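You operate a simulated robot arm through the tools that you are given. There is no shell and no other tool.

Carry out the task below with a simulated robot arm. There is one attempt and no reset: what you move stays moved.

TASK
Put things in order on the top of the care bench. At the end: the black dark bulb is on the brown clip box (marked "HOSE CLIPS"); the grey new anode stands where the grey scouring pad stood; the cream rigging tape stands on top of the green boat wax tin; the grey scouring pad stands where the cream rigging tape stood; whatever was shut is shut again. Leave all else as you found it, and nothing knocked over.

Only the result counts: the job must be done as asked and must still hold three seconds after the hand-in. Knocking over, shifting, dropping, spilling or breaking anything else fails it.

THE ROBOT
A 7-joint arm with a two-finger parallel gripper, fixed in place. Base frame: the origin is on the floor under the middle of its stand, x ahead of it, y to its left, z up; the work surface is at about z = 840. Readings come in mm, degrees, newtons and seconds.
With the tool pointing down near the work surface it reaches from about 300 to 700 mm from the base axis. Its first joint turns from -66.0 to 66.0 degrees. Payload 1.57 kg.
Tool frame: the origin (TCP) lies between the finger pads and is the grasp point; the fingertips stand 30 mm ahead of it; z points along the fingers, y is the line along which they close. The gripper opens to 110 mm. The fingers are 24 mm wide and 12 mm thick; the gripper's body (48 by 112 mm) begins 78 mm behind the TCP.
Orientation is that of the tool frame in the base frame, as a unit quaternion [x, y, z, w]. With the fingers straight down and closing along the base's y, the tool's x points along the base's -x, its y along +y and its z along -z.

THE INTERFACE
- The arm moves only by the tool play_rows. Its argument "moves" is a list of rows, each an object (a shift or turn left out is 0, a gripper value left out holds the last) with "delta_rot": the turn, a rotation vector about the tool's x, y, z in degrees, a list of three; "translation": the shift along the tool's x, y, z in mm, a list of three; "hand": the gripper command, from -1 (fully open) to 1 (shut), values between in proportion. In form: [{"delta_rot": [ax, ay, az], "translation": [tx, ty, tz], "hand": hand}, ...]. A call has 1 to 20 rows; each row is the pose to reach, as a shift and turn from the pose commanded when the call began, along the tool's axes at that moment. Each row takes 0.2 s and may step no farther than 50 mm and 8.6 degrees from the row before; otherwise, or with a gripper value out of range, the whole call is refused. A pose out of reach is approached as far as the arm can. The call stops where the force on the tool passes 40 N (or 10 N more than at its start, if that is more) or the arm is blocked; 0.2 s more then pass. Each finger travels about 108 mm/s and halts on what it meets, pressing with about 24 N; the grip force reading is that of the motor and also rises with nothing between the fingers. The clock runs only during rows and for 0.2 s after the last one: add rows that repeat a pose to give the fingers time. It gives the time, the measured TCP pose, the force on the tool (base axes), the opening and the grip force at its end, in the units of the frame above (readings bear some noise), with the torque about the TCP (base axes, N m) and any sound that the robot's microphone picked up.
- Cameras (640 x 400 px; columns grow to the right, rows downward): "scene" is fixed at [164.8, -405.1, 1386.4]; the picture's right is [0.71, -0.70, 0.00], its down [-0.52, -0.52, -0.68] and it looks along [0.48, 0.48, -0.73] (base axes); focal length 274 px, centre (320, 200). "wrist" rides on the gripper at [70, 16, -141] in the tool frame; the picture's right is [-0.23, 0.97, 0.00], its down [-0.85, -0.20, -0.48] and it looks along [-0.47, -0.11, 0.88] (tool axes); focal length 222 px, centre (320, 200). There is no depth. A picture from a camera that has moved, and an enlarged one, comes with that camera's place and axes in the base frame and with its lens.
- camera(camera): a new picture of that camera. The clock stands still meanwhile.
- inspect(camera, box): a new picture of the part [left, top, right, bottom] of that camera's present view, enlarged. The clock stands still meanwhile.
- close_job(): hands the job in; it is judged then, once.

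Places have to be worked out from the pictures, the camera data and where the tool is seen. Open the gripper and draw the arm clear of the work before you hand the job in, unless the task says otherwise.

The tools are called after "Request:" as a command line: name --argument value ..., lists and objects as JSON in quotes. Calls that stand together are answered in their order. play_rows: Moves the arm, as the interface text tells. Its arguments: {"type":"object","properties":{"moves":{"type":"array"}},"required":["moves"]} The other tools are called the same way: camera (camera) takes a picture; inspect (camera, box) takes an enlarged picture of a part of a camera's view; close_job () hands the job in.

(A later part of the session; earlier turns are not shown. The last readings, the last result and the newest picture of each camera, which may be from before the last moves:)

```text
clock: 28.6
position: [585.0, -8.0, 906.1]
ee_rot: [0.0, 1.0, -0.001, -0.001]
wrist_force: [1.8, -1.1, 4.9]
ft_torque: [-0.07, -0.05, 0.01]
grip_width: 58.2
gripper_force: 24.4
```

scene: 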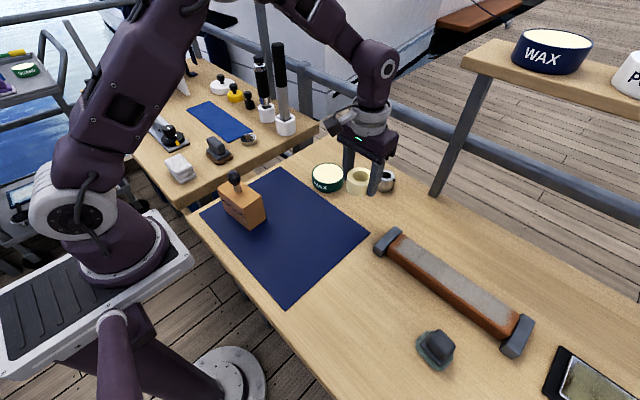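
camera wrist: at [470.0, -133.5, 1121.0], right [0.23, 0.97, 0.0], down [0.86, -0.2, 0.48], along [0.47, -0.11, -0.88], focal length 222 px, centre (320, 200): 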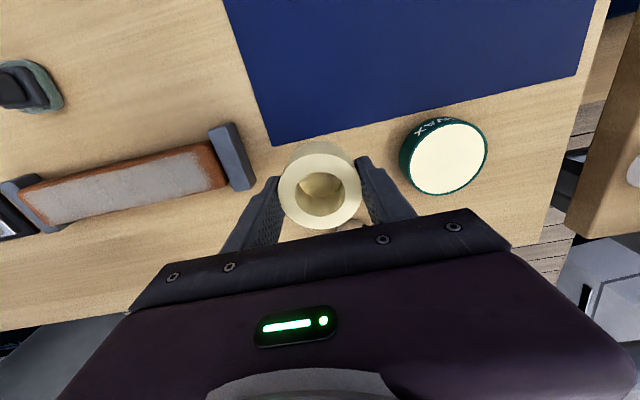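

About 5 N remains, a light seating load. I open the gripper gradually to about 80 mm.

Request:
play_rows --moves '[{"hand": -0.05}, {"hand": -0.15}, {"hand": -0.3}, {"hand": -0.42}, {"hand": -0.42}]'

Request:
inspect --camera "wrist" --box '[200, 90, 440, 240]'

Request:
inspect --camera "scene" --box '[290, 140, 370, 210]'

```text
clock: 29.8
position: [586.8, -9.1, 905.4]
ee_rot: [0.0, 1.0, 0.0, 0.0]
wrist_force: [0.0, -0.4, -1.0]
ft_torque: [0.04, -0.01, 0.0]
grip_width: 78.1
gripper_force: 0.1
```

```text
2.67 times, centred on (320, 165) of wrist
camera zoom: at [516.4, 7.9, 1046.9], right [0.23, 0.97, 0.0], down [0.85, -0.2, 0.48], along [0.47, -0.11, -0.88], focal length 592 px, centre (320, 293)
```

zoom: 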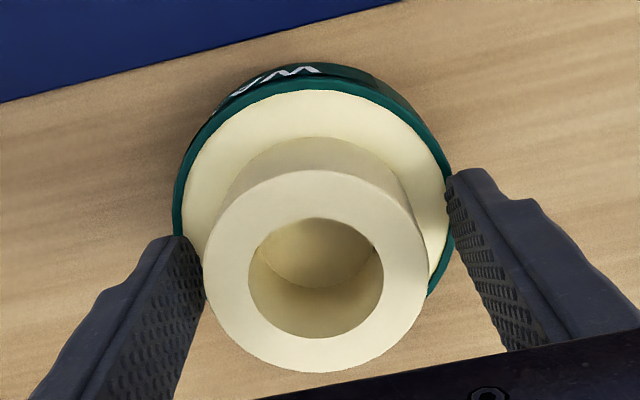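

```text
5.71 times, centred on (330, 175) of scene
camera zoom: at [164.8, -405.1, 1386.4], right [0.71, -0.7, 0.0], down [-0.52, -0.52, -0.68], along [0.48, 0.48, -0.73], focal length 1566 px, centre (263, 343)
```

zoom: 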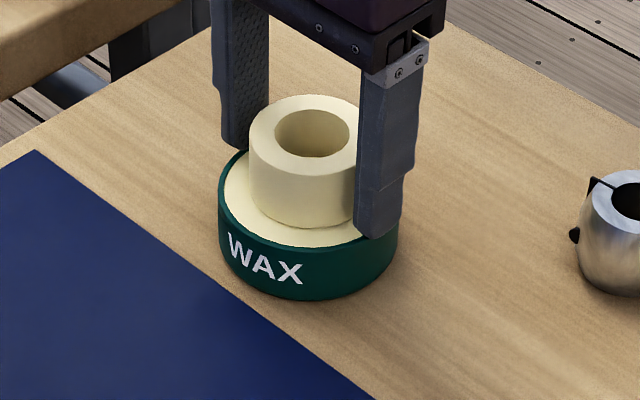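

The tape stands centred on the tin. I rise straight up, then travel to a viewpoint for the scouring pad.

Request:
play_rows --moves '[{"translation": [0, 0, -15]}, {"translation": [0, 0, -45]}, {"translation": [0, 0, -85]}, {"translation": [22, -36, -94], "hand": -1}, {"translation": [44, -71, -94]}, {"translation": [67, -107, -94]}, {"translation": [89, -142, -94]}, {"translation": [111, -178, -94]}, {"translation": [133, -213, -94]}, {"translation": [156, -249, -94]}, {"translation": [178, -284, -94]}, {"translation": [200, -320, -94]}, {"translation": [222, -355, -94]}, {"translation": [245, -391, -94]}, {"translation": [267, -426, -94]}, {"translation": [267, -426, -94]}, {"translation": [267, -426, -94]}]'

Request:
camera --camera "wrist"

Request:
inspect --camera "wrist" --box '[272, 160, 368, 220]'

Request:
camera --camera "scene"

```text
clock: 33.4
position: [318.9, -435.0, 1000.8]
ee_rot: [0.0, 1.0, 0.0, 0.0]
wrist_force: [0.0, -0.1, 0.8]
ft_torque: [0.05, 0.03, 0.01]
grip_width: 109.9
gripper_force: 0.1
```

```text
taken
camera wrist: at [250.0, -418.6, 1140.8], right [0.23, 0.97, 0.0], down [0.85, -0.2, 0.48], along [0.47, -0.11, -0.88], focal length 222 px, centre (320, 200)
```

wrist: 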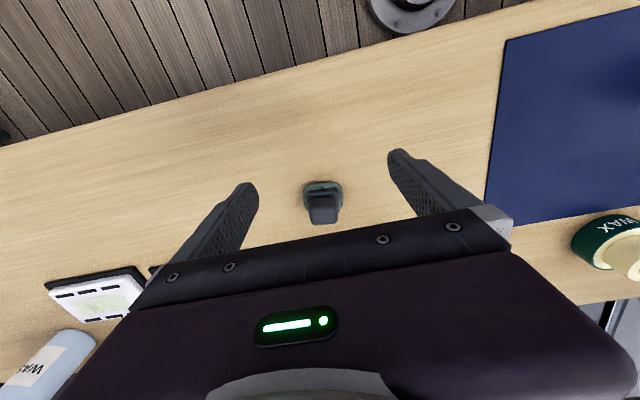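

```text
6.67 times, centred on (320, 190) of wrist
camera zoom: at [250.0, -418.6, 1140.8], right [0.23, 0.97, 0.0], down [0.85, -0.2, 0.48], along [0.47, -0.11, -0.88], focal length 1481 px, centre (320, 267)
```

zoom: 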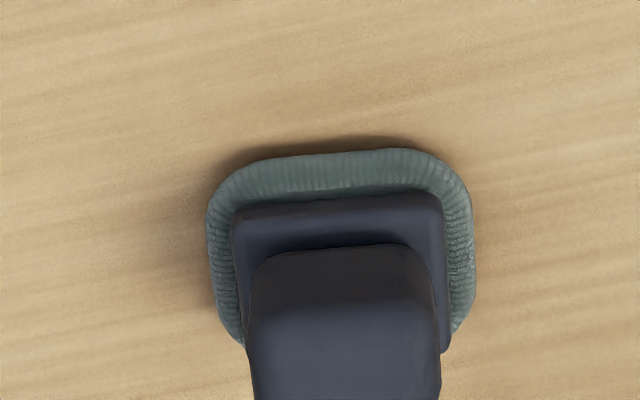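

```text
taken
```

scene: 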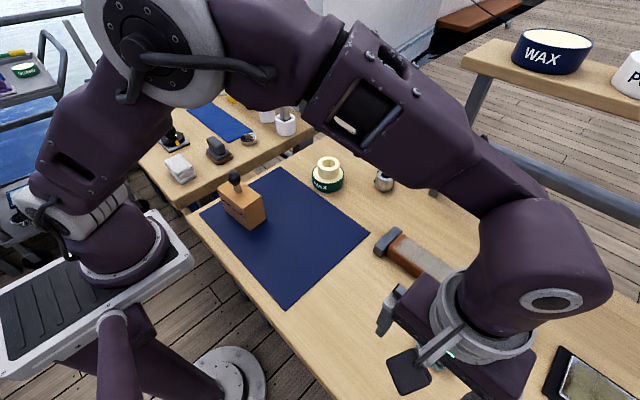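

The pad base is roughly 60 x 49 mm, centred near (405.5,-450.5) and yawed about -6.7°, with a handle block on top. I move above it, turn the hand to match, and look again.

Request:
play_rows --moves '[{"translation": [-20, -4, 0], "delta_rot": [0, 0, 1.5]}, {"translation": [-43, -8, 10], "delta_rot": [0, 0, 3.4]}, {"translation": [-65, -12, 25], "delta_rot": [0, 0, 5]}, {"translation": [-85.7, -15.8, 45], "delta_rot": [0, 0, 6.7]}, {"translation": [-85.7, -15.8, 50], "delta_rot": [0, 0, 6.7]}, {"translation": [-85.7, -15.8, 50], "delta_rot": [0, 0, 6.7]}]'

Request:
inspect --camera "wrist" --box '[200, 90, 440, 240]'

Request:
inspect --camera "scene" --box '[360, 290, 520, 400]'

```text
clock: 34.8
position: [405.2, -452.2, 949.4]
ee_rot: [0.059, 0.998, 0.0, 0.0]
wrist_force: [0.1, -0.5, 0.0]
ft_torque: [0.02, 0.02, -0.02]
grip_width: 110.0
gripper_force: 0.1
```

```text
2.67 times, centred on (320, 165) of wrist
camera zoom: at [337.8, -427.4, 1090.4], right [0.34, 0.94, 0.0], down [0.83, -0.3, 0.48], along [0.45, -0.16, -0.88], focal length 592 px, centre (320, 293)
```

zoom: 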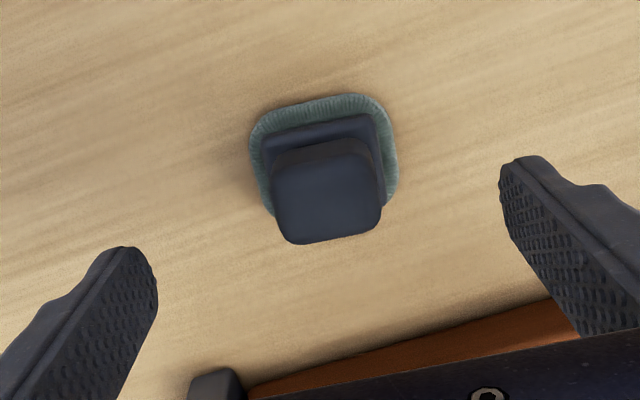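

```text
3.64 times, centred on (440, 345) of scene
camera zoom: at [164.8, -405.1, 1386.4], right [0.71, -0.7, 0.0], down [-0.52, -0.52, -0.68], along [0.48, 0.48, -0.73], focal length 996 px, centre (-116, -327)
```

zoom: 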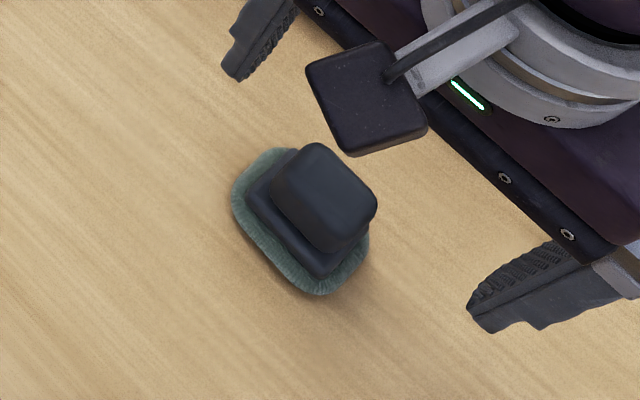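

The pad centre is about (406.3,-450.1), and its handle is about 40 mm wide and 32 mm deep. I shift about 2 mm, narrow the fingers to about 75 mm and descend partway to check heights.

Request:
play_rows --moves '[{"translation": [-1, 1.9, 10], "hand": -0.36}, {"translation": [-1, 1.9, 25]}, {"translation": [-1, 1.9, 40]}, {"translation": [-1, 1.9, 45]}, {"translation": [-1, 1.9, 45]}]'

Request:
inspect --camera "wrist" --box '[200, 90, 440, 240]'

Request:
inspect --camera "scene" --box '[380, 290, 500, 380]'

```text
clock: 36.0
position: [404.7, -448.7, 905.5]
ee_rot: [0.058, 0.998, 0.0, 0.0]
wrist_force: [0.4, 0.9, -0.4]
ft_torque: [-0.01, -0.01, 0.0]
grip_width: 74.9
gripper_force: 0.1
```

```text
2.67 times, centred on (320, 165) of wrist
camera zoom: at [337.5, -423.9, 1045.9], right [0.34, 0.94, 0.0], down [0.83, -0.3, 0.48], along [0.45, -0.16, -0.88], focal length 592 px, centre (320, 293)
```

zoom: 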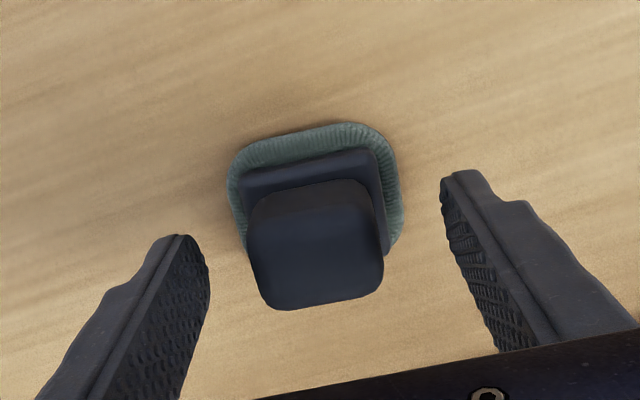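

```text
4.44 times, centred on (440, 335) of scene
camera zoom: at [164.8, -405.1, 1386.4], right [0.71, -0.7, 0.0], down [-0.52, -0.52, -0.68], along [0.48, 0.48, -0.73], focal length 1218 px, centre (-213, -400)
```

zoom: 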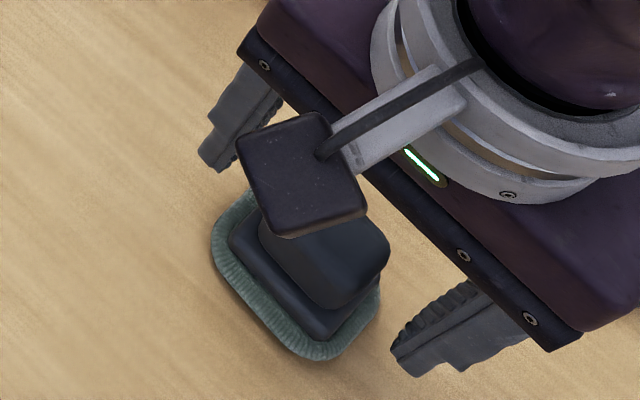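

The refined pad centre is (405.8,-449.8), with the handle top near z 883. I correct by 1–1.5 mm and descend to TCP z ≈ 893 with the fingertips beside the handle.

Request:
play_rows --moves '[{"translation": [-1, -1.4, 4]}, {"translation": [-1, -1.4, 8]}, {"translation": [-1, -1.4, 12]}, {"translation": [-1, -1.4, 12]}]'

Request:
inspect --camera "wrist" --box '[220, 100, 420, 230]'

Request:
inspect --camera "scene" --box '[400, 310, 480, 370]'

```text
clock: 37.0
position: [407.1, -450.8, 892.3]
ee_rot: [0.058, 0.998, 0.0, 0.0]
wrist_force: [0.2, -0.8, 0.3]
ft_torque: [0.04, 0.04, 0.01]
grip_width: 74.9
gripper_force: 0.0
```

```text
3.08 times, centred on (320, 165) of wrist
camera zoom: at [339.2, -426.1, 1033.4], right [0.34, 0.94, 0.0], down [0.83, -0.3, 0.48], along [0.45, -0.16, -0.88], focal length 684 px, centre (320, 308)
```

zoom: 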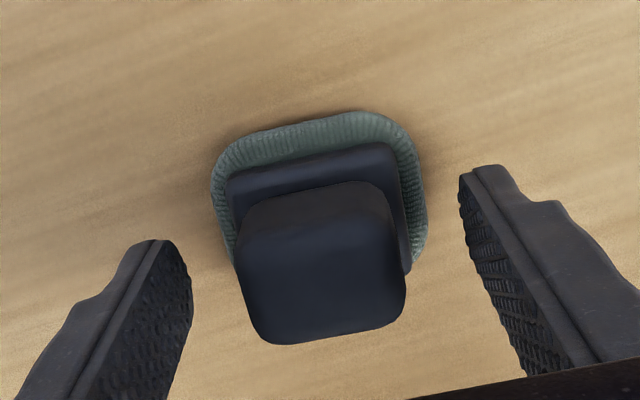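

```text
6.67 times, centred on (440, 340) of scene
camera zoom: at [164.8, -405.1, 1386.4], right [0.71, -0.7, 0.0], down [-0.52, -0.52, -0.68], along [0.48, 0.48, -0.73], focal length 1827 px, centre (-480, -733)
```

zoom: 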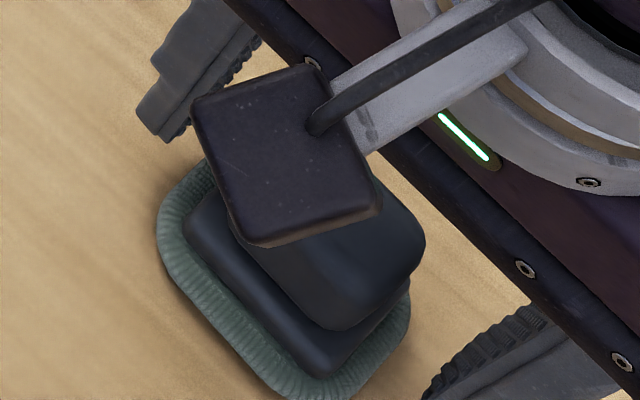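

The hand is centred on the handle with no contact force. I lower 2 mm more and close.

Request:
play_rows --moves '[{"translation": [0, 0, 2]}, {"translation": [0, 0, 2], "hand": 0.0}, {"translation": [0, 0, 2], "hand": 0.2}, {"translation": [0, 0, 2], "hand": 1}, {"translation": [0, 0, 2], "hand": 1}, {"translation": [0, 0, 2], "hand": 1}]'

Request:
inspect --camera "wrist" --box '[220, 100, 420, 230]'

Request:
inspect --camera "scene" --box '[400, 310, 480, 370]'

```text
clock: 38.4
position: [406.5, -450.6, 890.2]
ee_rot: [0.059, 0.998, -0.001, 0.001]
wrist_force: [-0.5, 1.7, -0.4]
ft_torque: [0.03, -0.01, -0.03]
grip_width: 45.6
gripper_force: 24.8
```

```text
3.08 times, centred on (320, 165) of wrist
camera zoom: at [339.5, -426.2, 1031.5], right [0.34, 0.94, 0.0], down [0.83, -0.3, 0.48], along [0.45, -0.16, -0.88], focal length 684 px, centre (320, 308)
```

zoom: 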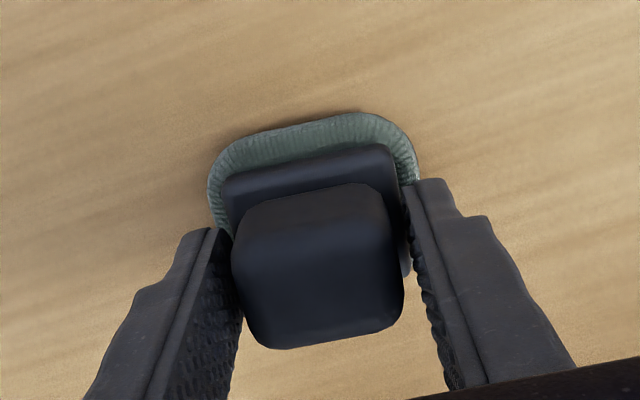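

```text
6.67 times, centred on (440, 340) of scene
camera zoom: at [164.8, -405.1, 1386.4], right [0.71, -0.7, 0.0], down [-0.52, -0.52, -0.68], along [0.48, 0.48, -0.73], focal length 1827 px, centre (-480, -733)
```

zoom: 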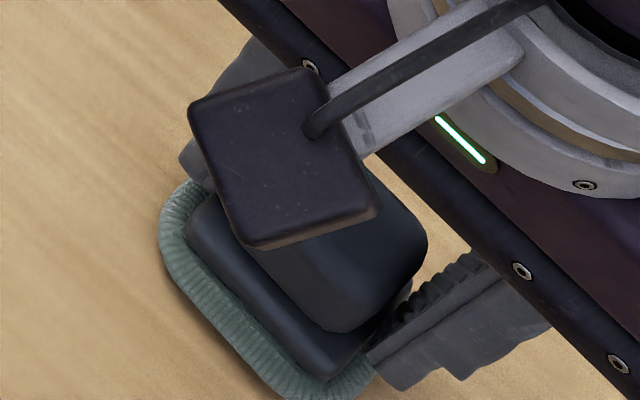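

The fingers closed at 45.6 mm, so the tips caught the top of the plate rather than the narrower handle. I reopen slightly and lower about 4 mm to get a better hold on the plate, watching the force.

Request:
play_rows --moves '[{"hand": -0.05}, {"hand": -0.1}, {"translation": [0, 0, 1.5], "hand": -0.1}, {"translation": [0, 0, 3], "hand": -0.1}, {"translation": [0, 0, 4], "hand": -0.1}, {"translation": [0, 0, 4], "hand": -0.1}]'

Request:
inspect --camera "wrist" --box '[220, 100, 420, 230]'

```text
clock: 39.8
position: [407.2, -449.9, 886.8]
ee_rot: [0.058, 0.998, 0.0, 0.0]
wrist_force: [-0.2, 0.0, 0.3]
ft_torque: [-0.01, 0.0, 0.0]
grip_width: 60.6
gripper_force: 0.0
```

```text
3.08 times, centred on (320, 165) of wrist
camera zoom: at [339.8, -425.7, 1027.3], right [0.34, 0.94, 0.0], down [0.83, -0.3, 0.48], along [0.45, -0.16, -0.88], focal length 684 px, centre (320, 308)
```

zoom: 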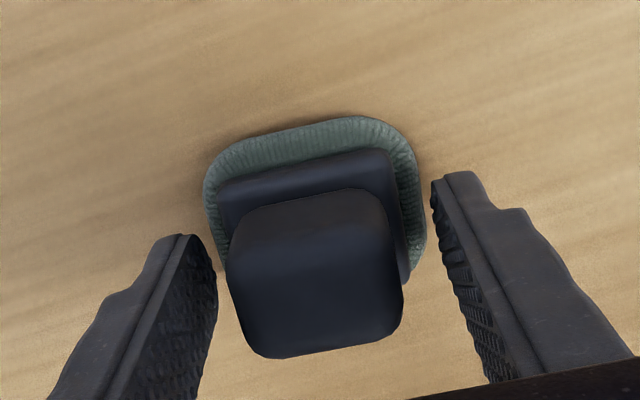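

No contact force at this height. Closing on the plate now.

Request:
play_rows --moves '[{"translation": [0, -1.0, 0], "hand": 0.0}, {"translation": [0, -1.0, 0], "hand": 0.12}, {"translation": [0, -1.0, 0], "hand": 1}, {"translation": [0, -1.0, 0], "hand": 1}, {"translation": [0, -1.0, 0], "hand": 1}]'

Request:
inspect --camera "wrist" --box '[220, 100, 420, 230]'

```text
clock: 41.0
position: [406.5, -450.9, 887.4]
ee_rot: [0.059, 0.998, 0.0, -0.001]
wrist_force: [-0.3, -0.2, 0.5]
ft_torque: [0.0, 0.0, -0.01]
grip_width: 45.4
gripper_force: 24.2
```

```text
3.08 times, centred on (320, 165) of wrist
camera zoom: at [339.5, -426.7, 1027.7], right [0.34, 0.94, 0.0], down [0.83, -0.3, 0.48], along [0.45, -0.16, -0.88], focal length 684 px, centre (320, 308)
```

zoom: 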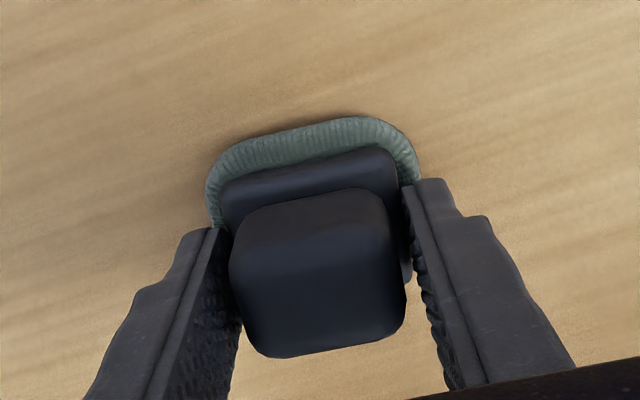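

The plate is held at 45.4 mm. I lift slowly and check the pad stays level.

Request:
play_rows --moves '[{"translation": [0, 0, -3]}, {"translation": [0, 0, -8]}, {"translation": [0, 0, -15]}, {"translation": [0, 0, -25]}, {"translation": [0, 0, -25]}]'

Request:
inspect --camera "wrist" --box '[220, 100, 420, 230]'

Request:
inspect --camera "scene" --box '[400, 300, 480, 360]'

```text
clock: 42.2
position: [405.8, -451.3, 911.3]
ee_rot: [0.058, 0.998, 0.0, 0.0]
wrist_force: [0.2, 0.2, -0.6]
ft_torque: [-0.01, -0.02, 0.01]
grip_width: 45.2
gripper_force: 24.2
```

```text
3.08 times, centred on (320, 165) of wrist
camera zoom: at [339.6, -426.1, 1052.7], right [0.34, 0.94, 0.0], down [0.83, -0.3, 0.48], along [0.45, -0.16, -0.88], focal length 684 px, centre (320, 308)
```

zoom: 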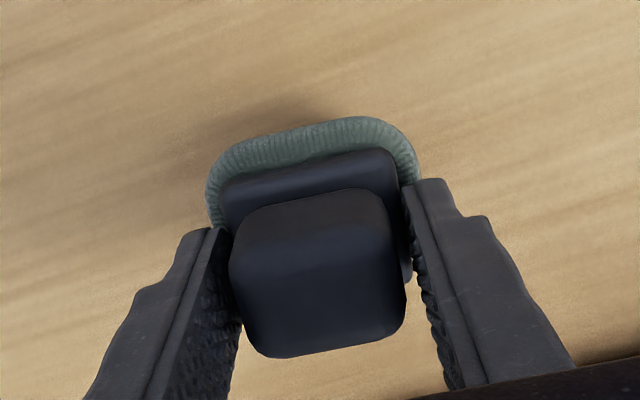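

```text
6.67 times, centred on (440, 330) of scene
camera zoom: at [164.8, -405.1, 1386.4], right [0.71, -0.7, 0.0], down [-0.52, -0.52, -0.68], along [0.48, 0.48, -0.73], focal length 1827 px, centre (-480, -667)
```

zoom: 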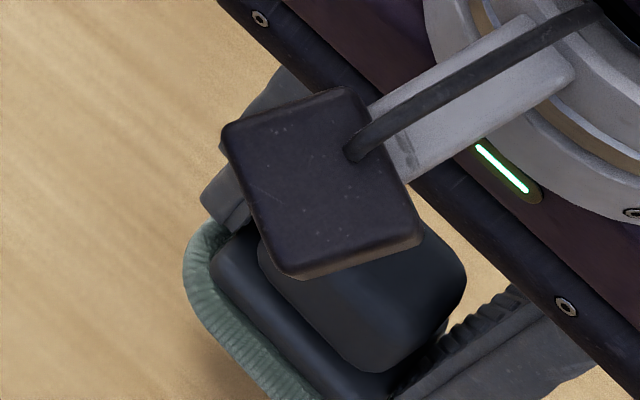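

The pad is level in the grip. I raise it further and carry it over the tape's former place at (486.5,-149.7).

Request:
play_rows --moves '[{"translation": [0, 0, -15]}, {"translation": [0, 0, -35]}, {"translation": [0, 0, -50]}, {"translation": [-3, 20, -50]}, {"translation": [-8, 52, -50]}, {"translation": [-12, 85, -50]}, {"translation": [-17, 118, -50]}, {"translation": [-22, 151, -50]}, {"translation": [-27, 184, -50]}, {"translation": [-31, 217, -50]}, {"translation": [-36, 250, -50]}, {"translation": [-40, 280, -50]}, {"translation": [-43, 300, -50]}, {"translation": [-44.6, 308.7, -50]}, {"translation": [-44.6, 308.7, -50]}]'

Request:
camera --camera "wrist"

Request:
camera --camera "scene"

```text
clock: 45.4
position: [487.6, -149.7, 962.1]
ee_rot: [0.058, 0.998, -0.001, 0.0]
wrist_force: [-0.4, -0.8, -0.2]
ft_torque: [0.01, -0.02, -0.01]
grip_width: 45.2
gripper_force: 23.8
```

```text
taken
camera wrist: at [420.6, -125.8, 1103.3], right [0.34, 0.94, 0.0], down [0.83, -0.3, 0.48], along [0.45, -0.16, -0.88], focal length 222 px, centre (320, 200)
```

wrist: 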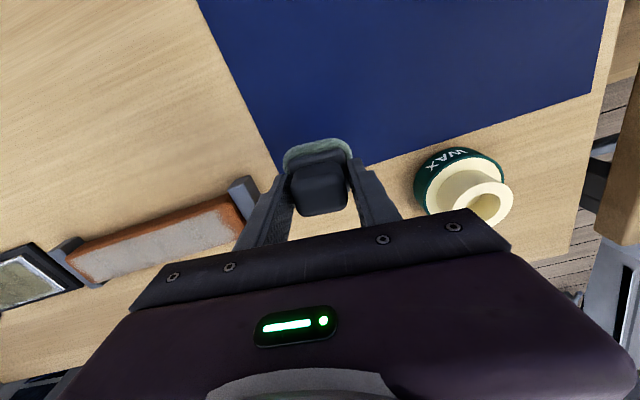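

```text
taken
```

scene: 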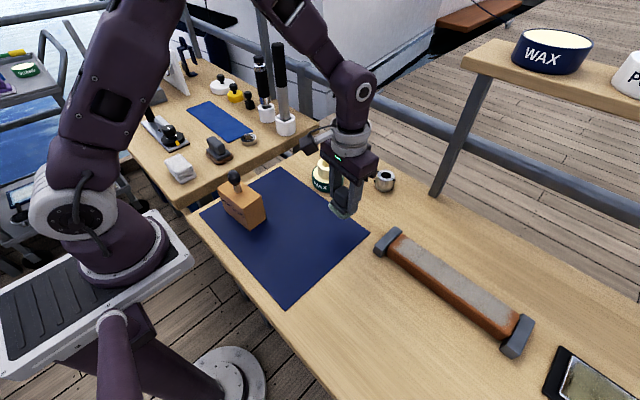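

The pad is over the spot, with the TCP at (487.9,-150.0). I descend to just above the expected contact.

Request:
play_rows --moves '[{"translation": [0.6, 0, 15]}, {"translation": [0.6, 0, 35]}, {"translation": [0.6, 0, 52]}, {"translation": [0.6, 0, 63]}, {"translation": [0.6, 0, 68]}, {"translation": [0.6, 0, 70]}, {"translation": [0.6, 0, 70]}]'

Request:
inspect --camera "wrist" --box '[200, 90, 440, 240]'

Request:
inspect --camera "scene" --box '[290, 180, 390, 260]'

```text
clock: 47.0
position: [484.8, -150.3, 892.1]
ee_rot: [0.058, 0.998, 0.0, -0.001]
wrist_force: [0.2, 0.7, -0.7]
ft_torque: [0.01, 0.01, 0.01]
grip_width: 45.1
gripper_force: 24.0
```

```text
2.67 times, centred on (320, 165) of wrist
camera zoom: at [419.3, -125.5, 1032.6], right [0.34, 0.94, 0.0], down [0.83, -0.3, 0.48], along [0.45, -0.16, -0.88], focal length 592 px, centre (320, 293)
```

zoom: 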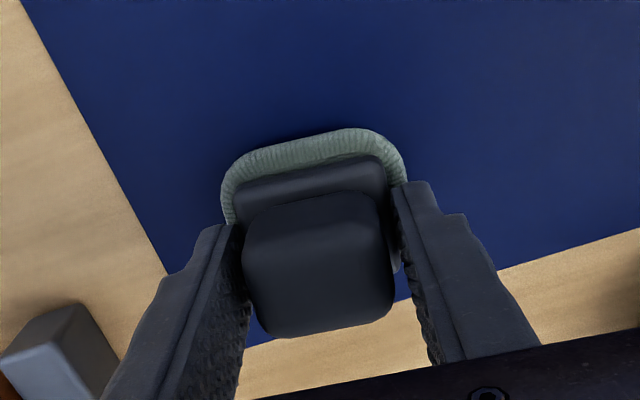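

```text
5.00 times, centred on (340, 220) of scene
camera zoom: at [164.8, -405.1, 1386.4], right [0.71, -0.7, 0.0], down [-0.52, -0.52, -0.68], along [0.48, 0.48, -0.73], focal length 1370 px, centre (220, 100)
```

zoom: 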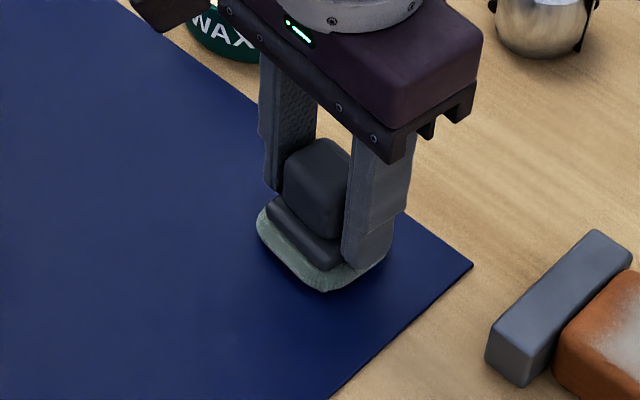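

Aligned. I lower the last few millimetres in small steps.

Request:
play_rows --moves '[{"translation": [-0.5, 0, 1]}, {"translation": [-0.5, 0, 2]}, {"translation": [-0.5, 0, 2.7]}]'

```text
clock: 47.8
position: [487.1, -150.0, 889.7]
ee_rot: [0.058, 0.998, 0.0, 0.001]
wrist_force: [0.2, 0.8, 18.5]
ft_torque: [0.12, 0.19, -0.01]
grip_width: 45.0
gripper_force: 23.9
```

Contact reads 18.5 N; I back off a little.

Request:
play_rows --moves '[{"translation": [0, 0, -0.4]}, {"translation": [0, 0, -0.8]}]'

```text
clock: 48.4
position: [486.3, -149.4, 889.5]
ee_rot: [0.058, 0.998, 0.0, -0.001]
wrist_force: [3.1, -2.4, 7.2]
ft_torque: [-0.13, -0.14, -0.01]
grip_width: 45.2
gripper_force: 24.6
```

A light 7 N load remains, so the pad is seated. I ease up slightly more and open gradually.

Request:
play_rows --moves '[{"translation": [0, 0, -0.3]}, {"translation": [0, 0, -0.4], "hand": 0.15}, {"translation": [0, 0, -0.4], "hand": 0.1}, {"translation": [0, 0, -0.4], "hand": -0.05}, {"translation": [0, 0, -0.4], "hand": -0.25}, {"translation": [0, 0, -0.4], "hand": -0.25}]'

Request:
inspect --camera "wrist" --box '[200, 90, 440, 240]'

Request:
inspect --camera "scene" --box '[290, 180, 390, 260]'

```text
clock: 49.8
position: [487.1, -150.5, 889.6]
ee_rot: [0.058, 0.998, 0.0, 0.001]
wrist_force: [0.1, 0.0, 0.0]
ft_torque: [0.03, -0.02, -0.02]
grip_width: 68.7
gripper_force: 0.0
```

```text
2.67 times, centred on (320, 165) of wrist
camera zoom: at [420.0, -125.7, 1030.6], right [0.34, 0.94, 0.0], down [0.83, -0.3, 0.48], along [0.45, -0.16, -0.88], focal length 592 px, centre (320, 293)
```

zoom: 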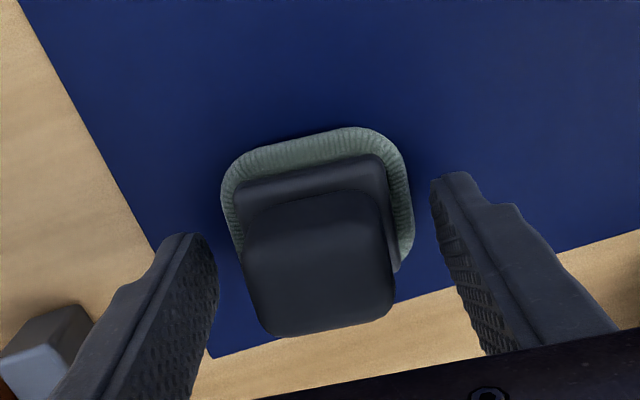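

```text
5.00 times, centred on (340, 220) of scene
camera zoom: at [164.8, -405.1, 1386.4], right [0.71, -0.7, 0.0], down [-0.52, -0.52, -0.68], along [0.48, 0.48, -0.73], focal length 1370 px, centre (220, 100)
```

zoom: 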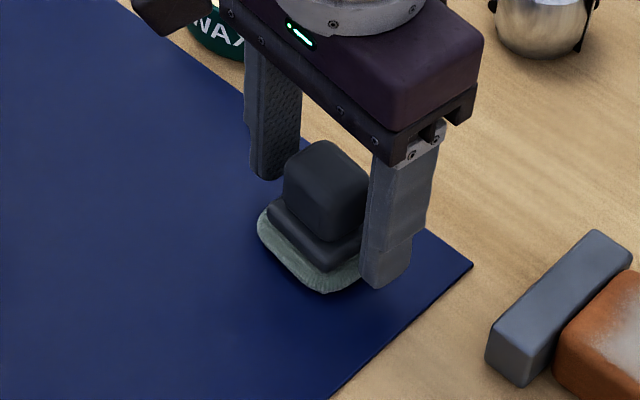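

The pad stands where the tape was, within about 2 mm. I rise straight up, turn the hand back to zero yaw and move to view the anode near (690,-130).

Request:
play_rows --moves '[{"translation": [0, 0, -15]}, {"translation": [0, 0, -45]}, {"translation": [0, 0, -80]}, {"translation": [-20, 4, -100], "delta_rot": [0, 0, -1], "hand": -1}, {"translation": [-50, 9, -100], "delta_rot": [0, 0, -3]}, {"translation": [-80, 15, -100], "delta_rot": [0, 0, -5]}, {"translation": [-110, 21, -100], "delta_rot": [0, 0, -6.7]}, {"translation": [-141, 26.6, -100], "delta_rot": [0, 0, -6.7]}, {"translation": [-141, 26.6, -100], "delta_rot": [0, 0, -6.7]}]'

Request:
camera --camera "wrist"

Request:
inspect --camera "wrist" --box '[272, 150, 368, 215]'

Request:
camera --camera "scene"

```text
clock: 51.8
position: [628.8, -138.6, 992.8]
ee_rot: [0.0, 1.0, 0.0, 0.0]
wrist_force: [-0.2, 0.1, 0.1]
ft_torque: [-0.02, 0.02, 0.02]
grip_width: 110.1
gripper_force: 0.0
```

```text
taken
camera wrist: at [560.2, -122.2, 1132.4], right [0.23, 0.97, 0.0], down [0.86, -0.2, 0.48], along [0.47, -0.11, -0.88], focal length 222 px, centre (320, 200)
```

wrist: 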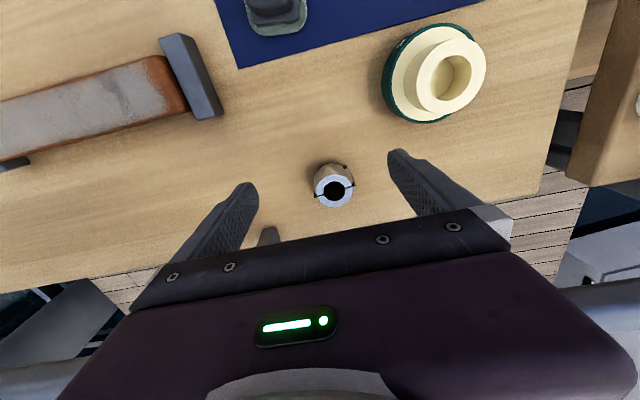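

```text
6.15 times, centred on (320, 182) of wrist
camera zoom: at [560.2, -122.2, 1132.4], right [0.23, 0.97, 0.0], down [0.86, -0.2, 0.48], along [0.47, -0.11, -0.88], focal length 1367 px, centre (320, 308)
```

zoom: 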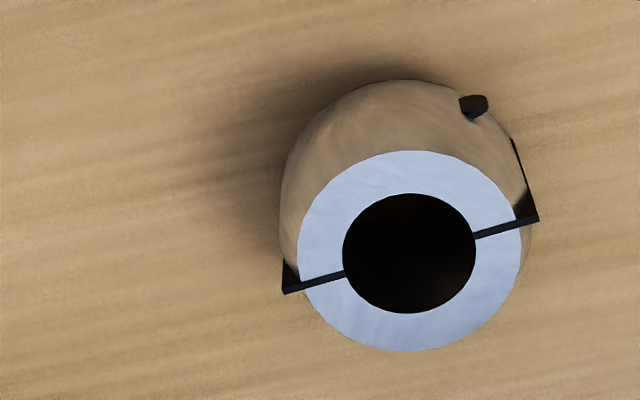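

```text
taken
```

scene: 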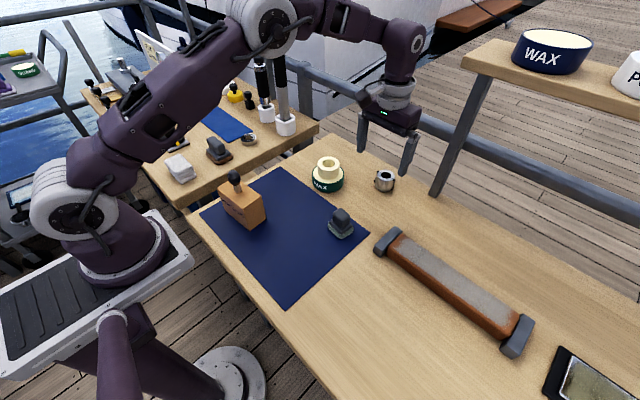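

The anode is about 40 mm tall, centred at (686,-133), with a thin black split plate along y turned about +4.7°. It lies at the edge of the reach, so I first try a straight-down pose above it.

Request:
play_rows --moves '[{"translation": [-15, 2, 5], "delta_rot": [0, 0, -1.5]}, {"translation": [-30, 4, 12], "delta_rot": [0, 0, -3]}, {"translation": [-45, 5, 20], "delta_rot": [0, 0, -4.7]}, {"translation": [-55.8, 6.5, 30], "delta_rot": [0, 0, -4.7]}, {"translation": [-55.8, 6.5, 35], "delta_rot": [0, 0, -4.7]}, {"translation": [-55.8, 6.5, 35], "delta_rot": [0, 0, -4.7]}]'

Request:
inspect --camera "wrist" --box '[200, 90, 440, 240]'

Request:
camera --camera "scene"

```text
clock: 53.2
position: [674.5, -134.8, 970.2]
ee_rot: [-0.041, 0.999, 0.001, 0.0]
wrist_force: [-0.1, 0.0, 0.0]
ft_torque: [0.01, -0.01, 0.0]
grip_width: 109.9
gripper_force: 0.1
out of reach, approached as far as the arm can: row 4, 5, 6
```

```text
2.67 times, centred on (320, 165) of wrist
camera zoom: at [603.6, -124.4, 1111.5], right [0.15, 0.99, 0.0], down [0.87, -0.13, 0.48], along [0.47, -0.07, -0.88], focal length 592 px, centre (320, 293)
```

zoom: 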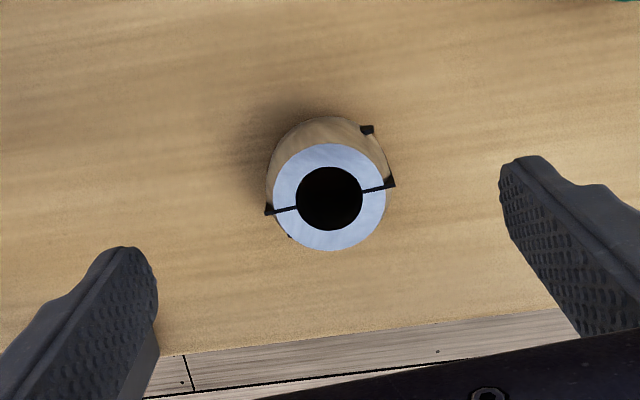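

```text
taken
```

scene: 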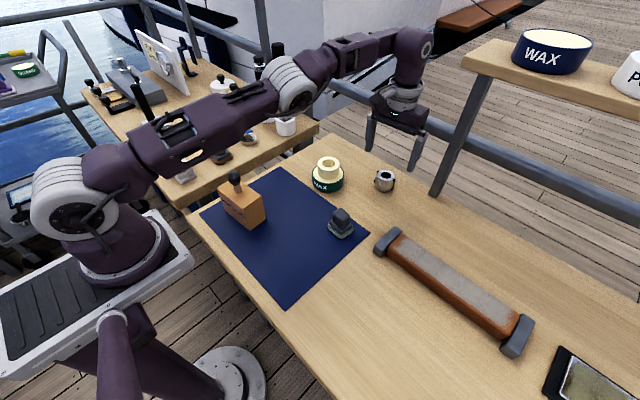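

The straight-down pose falls about 12 mm short. I'll tilt the fingers 15° outward about the closing axis, which brings the wrist back within reach while the pads stay vertical.

Request:
play_rows --moves '[{"translation": [0, 0, 0], "delta_rot": [0, -5, 0]}, {"translation": [0, 0, 0], "delta_rot": [0, -10, 0]}, {"translation": [0, 0, 0], "delta_rot": [0, -15, 0]}, {"translation": [0, 0, 0], "delta_rot": [0, -15, 0]}, {"translation": [0, 0, 0], "delta_rot": [0, -15, 0]}]'

Request:
camera --camera "wrist"

Request:
inspect --camera "scene" --box '[310, 60, 510, 210]'

```text
clock: 54.4
position: [674.1, -134.4, 970.4]
ee_rot: [-0.042, 0.991, 0.006, 0.13]
wrist_force: [0.8, -0.6, 0.0]
ft_torque: [0.0, 0.03, -0.02]
grip_width: 109.9
gripper_force: 0.1
```

```text
taken
camera wrist: at [568.8, -126.3, 1088.3], right [0.14, 0.99, 0.06], down [0.72, -0.14, 0.68], along [0.68, -0.05, -0.73], focal length 222 px, centre (320, 200)
```

wrist: 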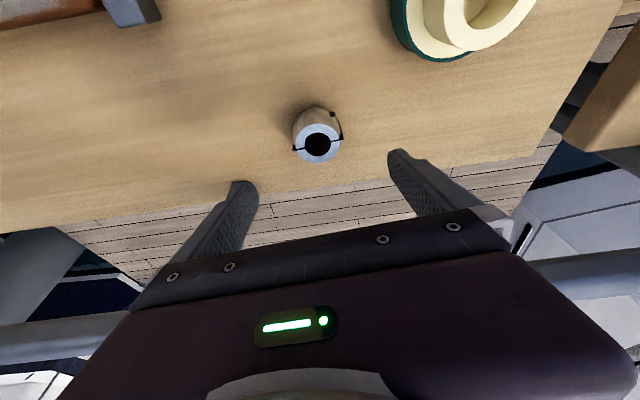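

```text
2.67 times, centred on (410, 135) of scene
camera zoom: at [164.8, -405.1, 1386.4], right [0.71, -0.7, 0.0], down [-0.52, -0.52, -0.68], along [0.48, 0.48, -0.73], focal length 731 px, centre (80, 373)
```

zoom: 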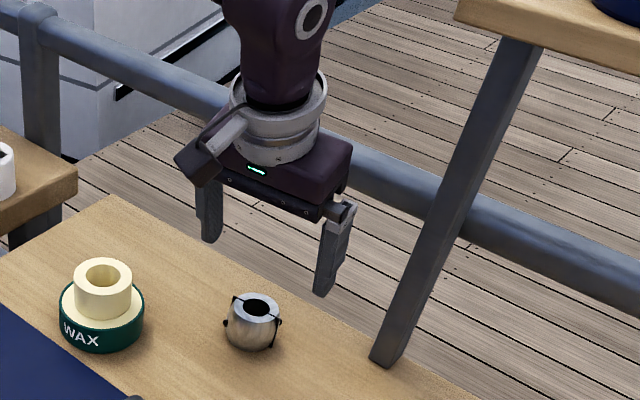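

Tilted 15°, the TCP is at (673.5,-134,970.4). I take an enlarged view to refine the anode's position in this frame.

Request:
inspect --camera "wrist" --box '[272, 90, 368, 170]'

```text
5.00 times, centred on (320, 130) of wrist
camera zoom: at [568.8, -126.3, 1088.3], right [0.14, 0.99, 0.06], down [0.72, -0.14, 0.68], along [0.68, -0.05, -0.73], focal length 1111 px, centre (320, 550)
```

zoom: 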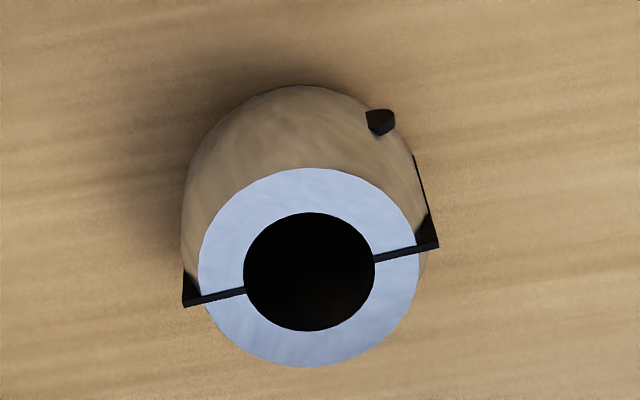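

The anode centre is 12.3 mm ahead of the TCP, its top is at z 880, and the split plate is aligned with the closing axis. I descend in the tilted frame to halfway and check.

Request:
play_rows --moves '[{"translation": [1, 0.2, 15], "hand": -0.5}, {"translation": [2, 0.2, 30]}, {"translation": [3.2, 0.2, 44.7]}, {"translation": [3.2, 0.2, 44.7]}, {"translation": [3.2, 0.2, 44.7]}]'

Request:
inspect --camera "wrist" --box '[200, 90, 440, 240]'

Request:
inspect --camera "scene" --box '[310, 90, 470, 220]'

```text
clock: 55.6
position: [683.1, -132.9, 925.6]
ee_rot: [-0.04, 0.991, 0.005, 0.13]
wrist_force: [-0.2, -0.8, 0.3]
ft_torque: [-0.02, 0.03, 0.0]
grip_width: 82.5
gripper_force: 0.0
```

```text
2.67 times, centred on (320, 165) of wrist
camera zoom: at [577.6, -124.6, 1044.3], right [0.14, 0.99, 0.06], down [0.72, -0.14, 0.68], along [0.68, -0.05, -0.73], focal length 592 px, centre (320, 293)
```

zoom: 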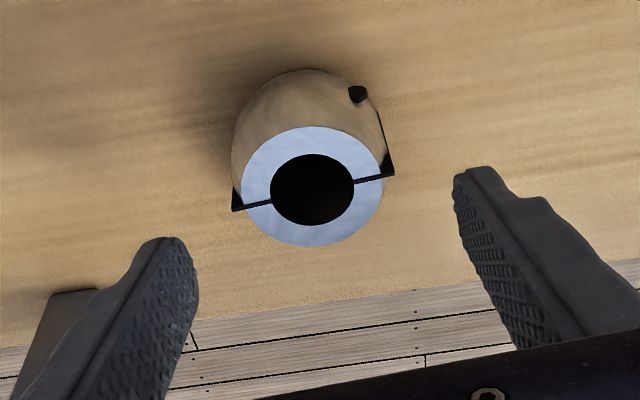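

```text
3.08 times, centred on (390, 155) of scene
camera zoom: at [164.8, -405.1, 1386.4], right [0.71, -0.7, 0.0], down [-0.52, -0.52, -0.68], along [0.48, 0.48, -0.73], focal length 843 px, centre (105, 338)
```

zoom: 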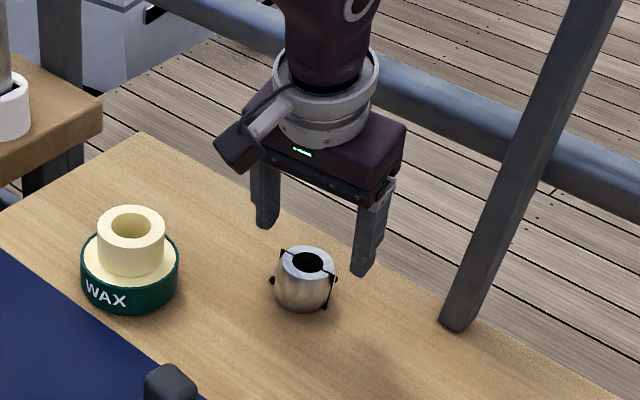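

Alignment matches the plan: the anode centre is 4 mm ahead of the TCP, as wanted for the tilted fingers. I descend to TCP z ≈ 877.

Request:
play_rows --moves '[{"translation": [3.2, -0.2, 12]}, {"translation": [6.3, -0.3, 24]}, {"translation": [9.4, -0.3, 36]}, {"translation": [11.5, -0.3, 44]}, {"translation": [12.5, -0.3, 47.8]}, {"translation": [12.5, -0.3, 47.8]}]'

Request:
inspect --camera "wrist" --box '[200, 90, 440, 240]'

Request:
inspect --camera "scene" --box '[330, 120, 450, 220]'

```text
clock: 57.0
position: [682.7, -133.8, 876.9]
ee_rot: [-0.04, 0.991, 0.005, 0.131]
wrist_force: [-1.3, -0.3, -0.7]
ft_torque: [0.0, 0.02, 0.0]
grip_width: 82.7
gripper_force: 0.0
```

```text
2.67 times, centred on (320, 165) of wrist
camera zoom: at [578.3, -124.4, 994.9], right [0.14, 0.99, 0.06], down [0.72, -0.14, 0.68], along [0.68, -0.05, -0.73], focal length 592 px, centre (320, 293)
```

zoom: 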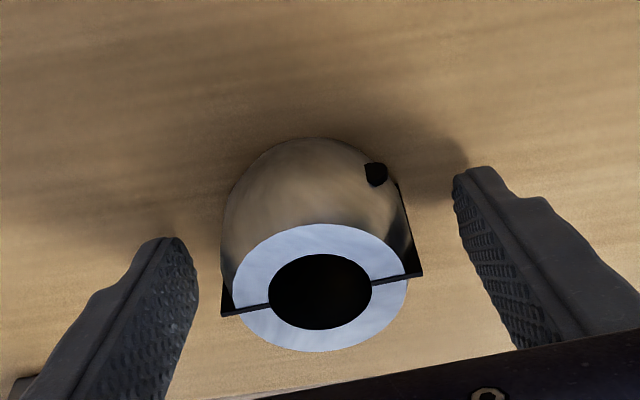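

```text
4.00 times, centred on (390, 170) of scene
camera zoom: at [164.8, -405.1, 1386.4], right [0.71, -0.7, 0.0], down [-0.52, -0.52, -0.68], along [0.48, 0.48, -0.73], focal length 1096 px, centre (40, 320)
```

zoom: 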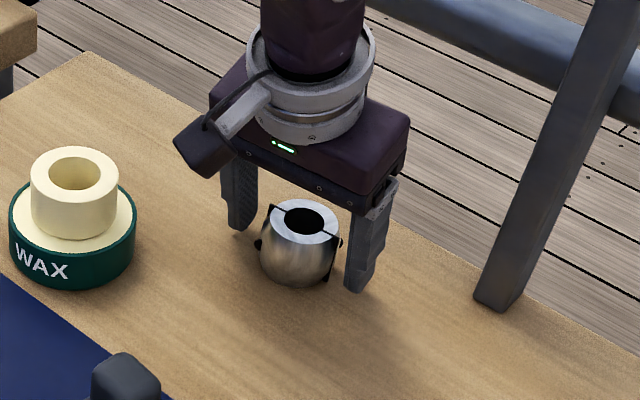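

The fingers straddle the anode evenly. Closing now.

Request:
play_rows --moves '[{"hand": -0.2}, {"hand": 0.0}, {"hand": 1}, {"hand": 1}, {"hand": 1}]'

Request:
inspect --camera "wrist" --box '[200, 90, 440, 240]'

Request:
inspect --camera "scene" --box '[330, 120, 450, 220]'

```text
clock: 58.2
position: [683.9, -131.6, 876.3]
ee_rot: [-0.041, 0.991, 0.006, 0.131]
wrist_force: [1.0, 2.1, -0.2]
ft_torque: [-0.03, -0.06, 0.07]
grip_width: 52.0
gripper_force: 23.5
```

```text
2.67 times, centred on (320, 165) of wrist
camera zoom: at [578.3, -124.4, 994.9], right [0.14, 0.99, 0.06], down [0.72, -0.14, 0.68], along [0.68, -0.05, -0.73], focal length 592 px, centre (320, 293)
```

zoom: 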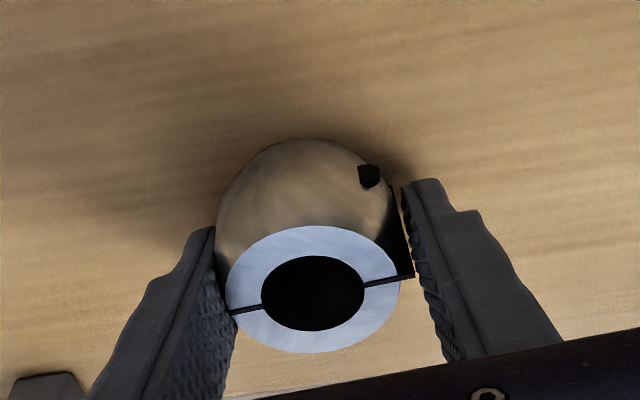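

```text
4.00 times, centred on (390, 170) of scene
camera zoom: at [164.8, -405.1, 1386.4], right [0.71, -0.7, 0.0], down [-0.52, -0.52, -0.68], along [0.48, 0.48, -0.73], focal length 1096 px, centre (40, 320)
```

zoom: 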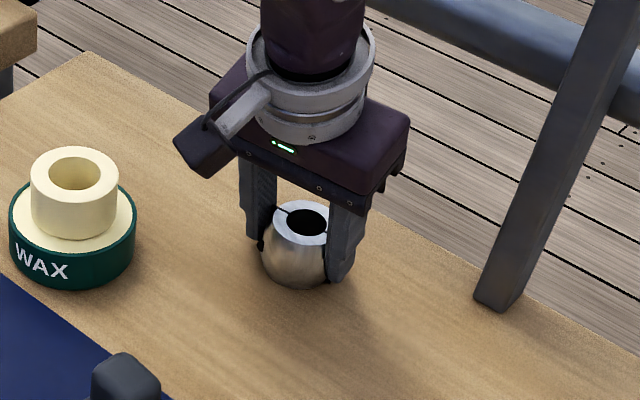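

The anode is held at 52 mm across its split plate. I lift it slowly, moving along base-up in the tilted frame.

Request:
play_rows --moves '[{"translation": [-0.8, 0, -2.9]}, {"translation": [-2.1, 0, -7.7]}, {"translation": [-5.2, 0, -19.3]}, {"translation": [-7.8, 0, -29]}, {"translation": [-7.8, 0, -29]}]'

Request:
inspect --camera "wrist" --box '[200, 90, 440, 240]'

Request:
inspect --camera "scene" --box '[330, 120, 450, 220]'

```text
clock: 59.4
position: [683.6, -132.8, 906.1]
ee_rot: [-0.04, 0.991, 0.005, 0.13]
wrist_force: [0.9, -0.6, -3.6]
ft_torque: [-0.01, 0.02, 0.0]
grip_width: 51.6
gripper_force: 23.7
```

```text
2.67 times, centred on (320, 165) of wrist
camera zoom: at [578.4, -125.0, 1024.3], right [0.14, 0.99, 0.06], down [0.72, -0.14, 0.68], along [0.68, -0.05, -0.73], focal length 592 px, centre (320, 293)
```

zoom: 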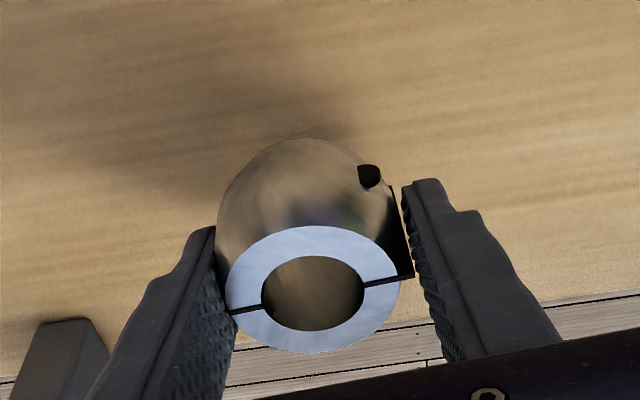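

```text
4.00 times, centred on (390, 170) of scene
camera zoom: at [164.9, -405.1, 1386.4], right [0.71, -0.7, 0.0], down [-0.52, -0.52, -0.68], along [0.48, 0.48, -0.73], focal length 1096 px, centre (40, 320)
```

zoom: 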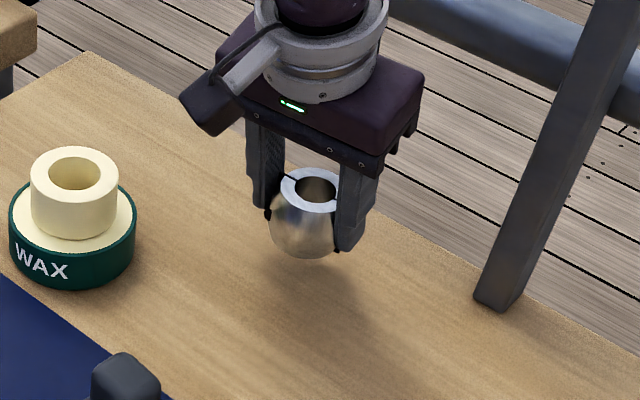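

The anode hangs steady (about 3.6 N). I raise it further and carry it, still tilted 15°, over the pad's former place at (405.9,-450.2).

Request:
play_rows --moves '[{"translation": [5.8, 0, -17.1]}, {"translation": [15.1, 0, -40.3]}, {"translation": [25.7, 0, -58.7]}, {"translation": [44, -20, -67.7]}, {"translation": [65.5, -44.8, -73.5]}, {"translation": [87.1, -69.5, -79.2]}, {"translation": [108.6, -94.3, -85]}, {"translation": [130.2, -119, -90.8]}, {"translation": [151.7, -143.8, -96.5]}, {"translation": [173.3, -168.5, -102.3]}, {"translation": [194.8, -193.3, -108.1]}, {"translation": [216.4, -218, -113.9]}, {"translation": [237.9, -242.8, -119.6]}, {"translation": [259.5, -267.5, -125.4]}, {"translation": [275, -285, -129.6]}, {"translation": [281, -292.3, -131.2]}, {"translation": [281, -292.3, -131.2]}]'

Request:
camera --camera "wrist"

Request:
camera --camera "scene"

```text
clock: 63.0
position: [402.6, -448.7, 960.9]
ee_rot: [-0.041, 0.991, 0.005, 0.13]
wrist_force: [-0.5, -0.1, -4.1]
ft_torque: [0.03, 0.03, 0.0]
grip_width: 51.9
gripper_force: 23.4
```

```text
taken
camera wrist: at [297.7, -441.0, 1079.2], right [0.14, 0.99, 0.06], down [0.72, -0.14, 0.68], along [0.68, -0.05, -0.73], focal length 222 px, centre (320, 200)
```

wrist: 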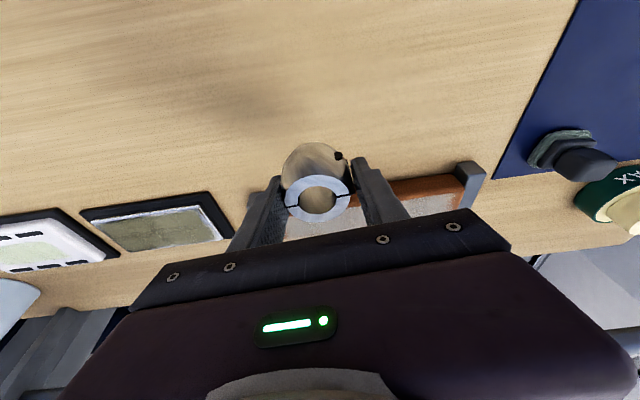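

```text
taken
```

scene: 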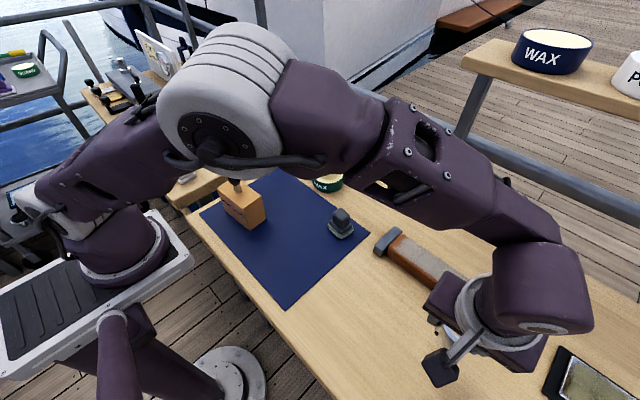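

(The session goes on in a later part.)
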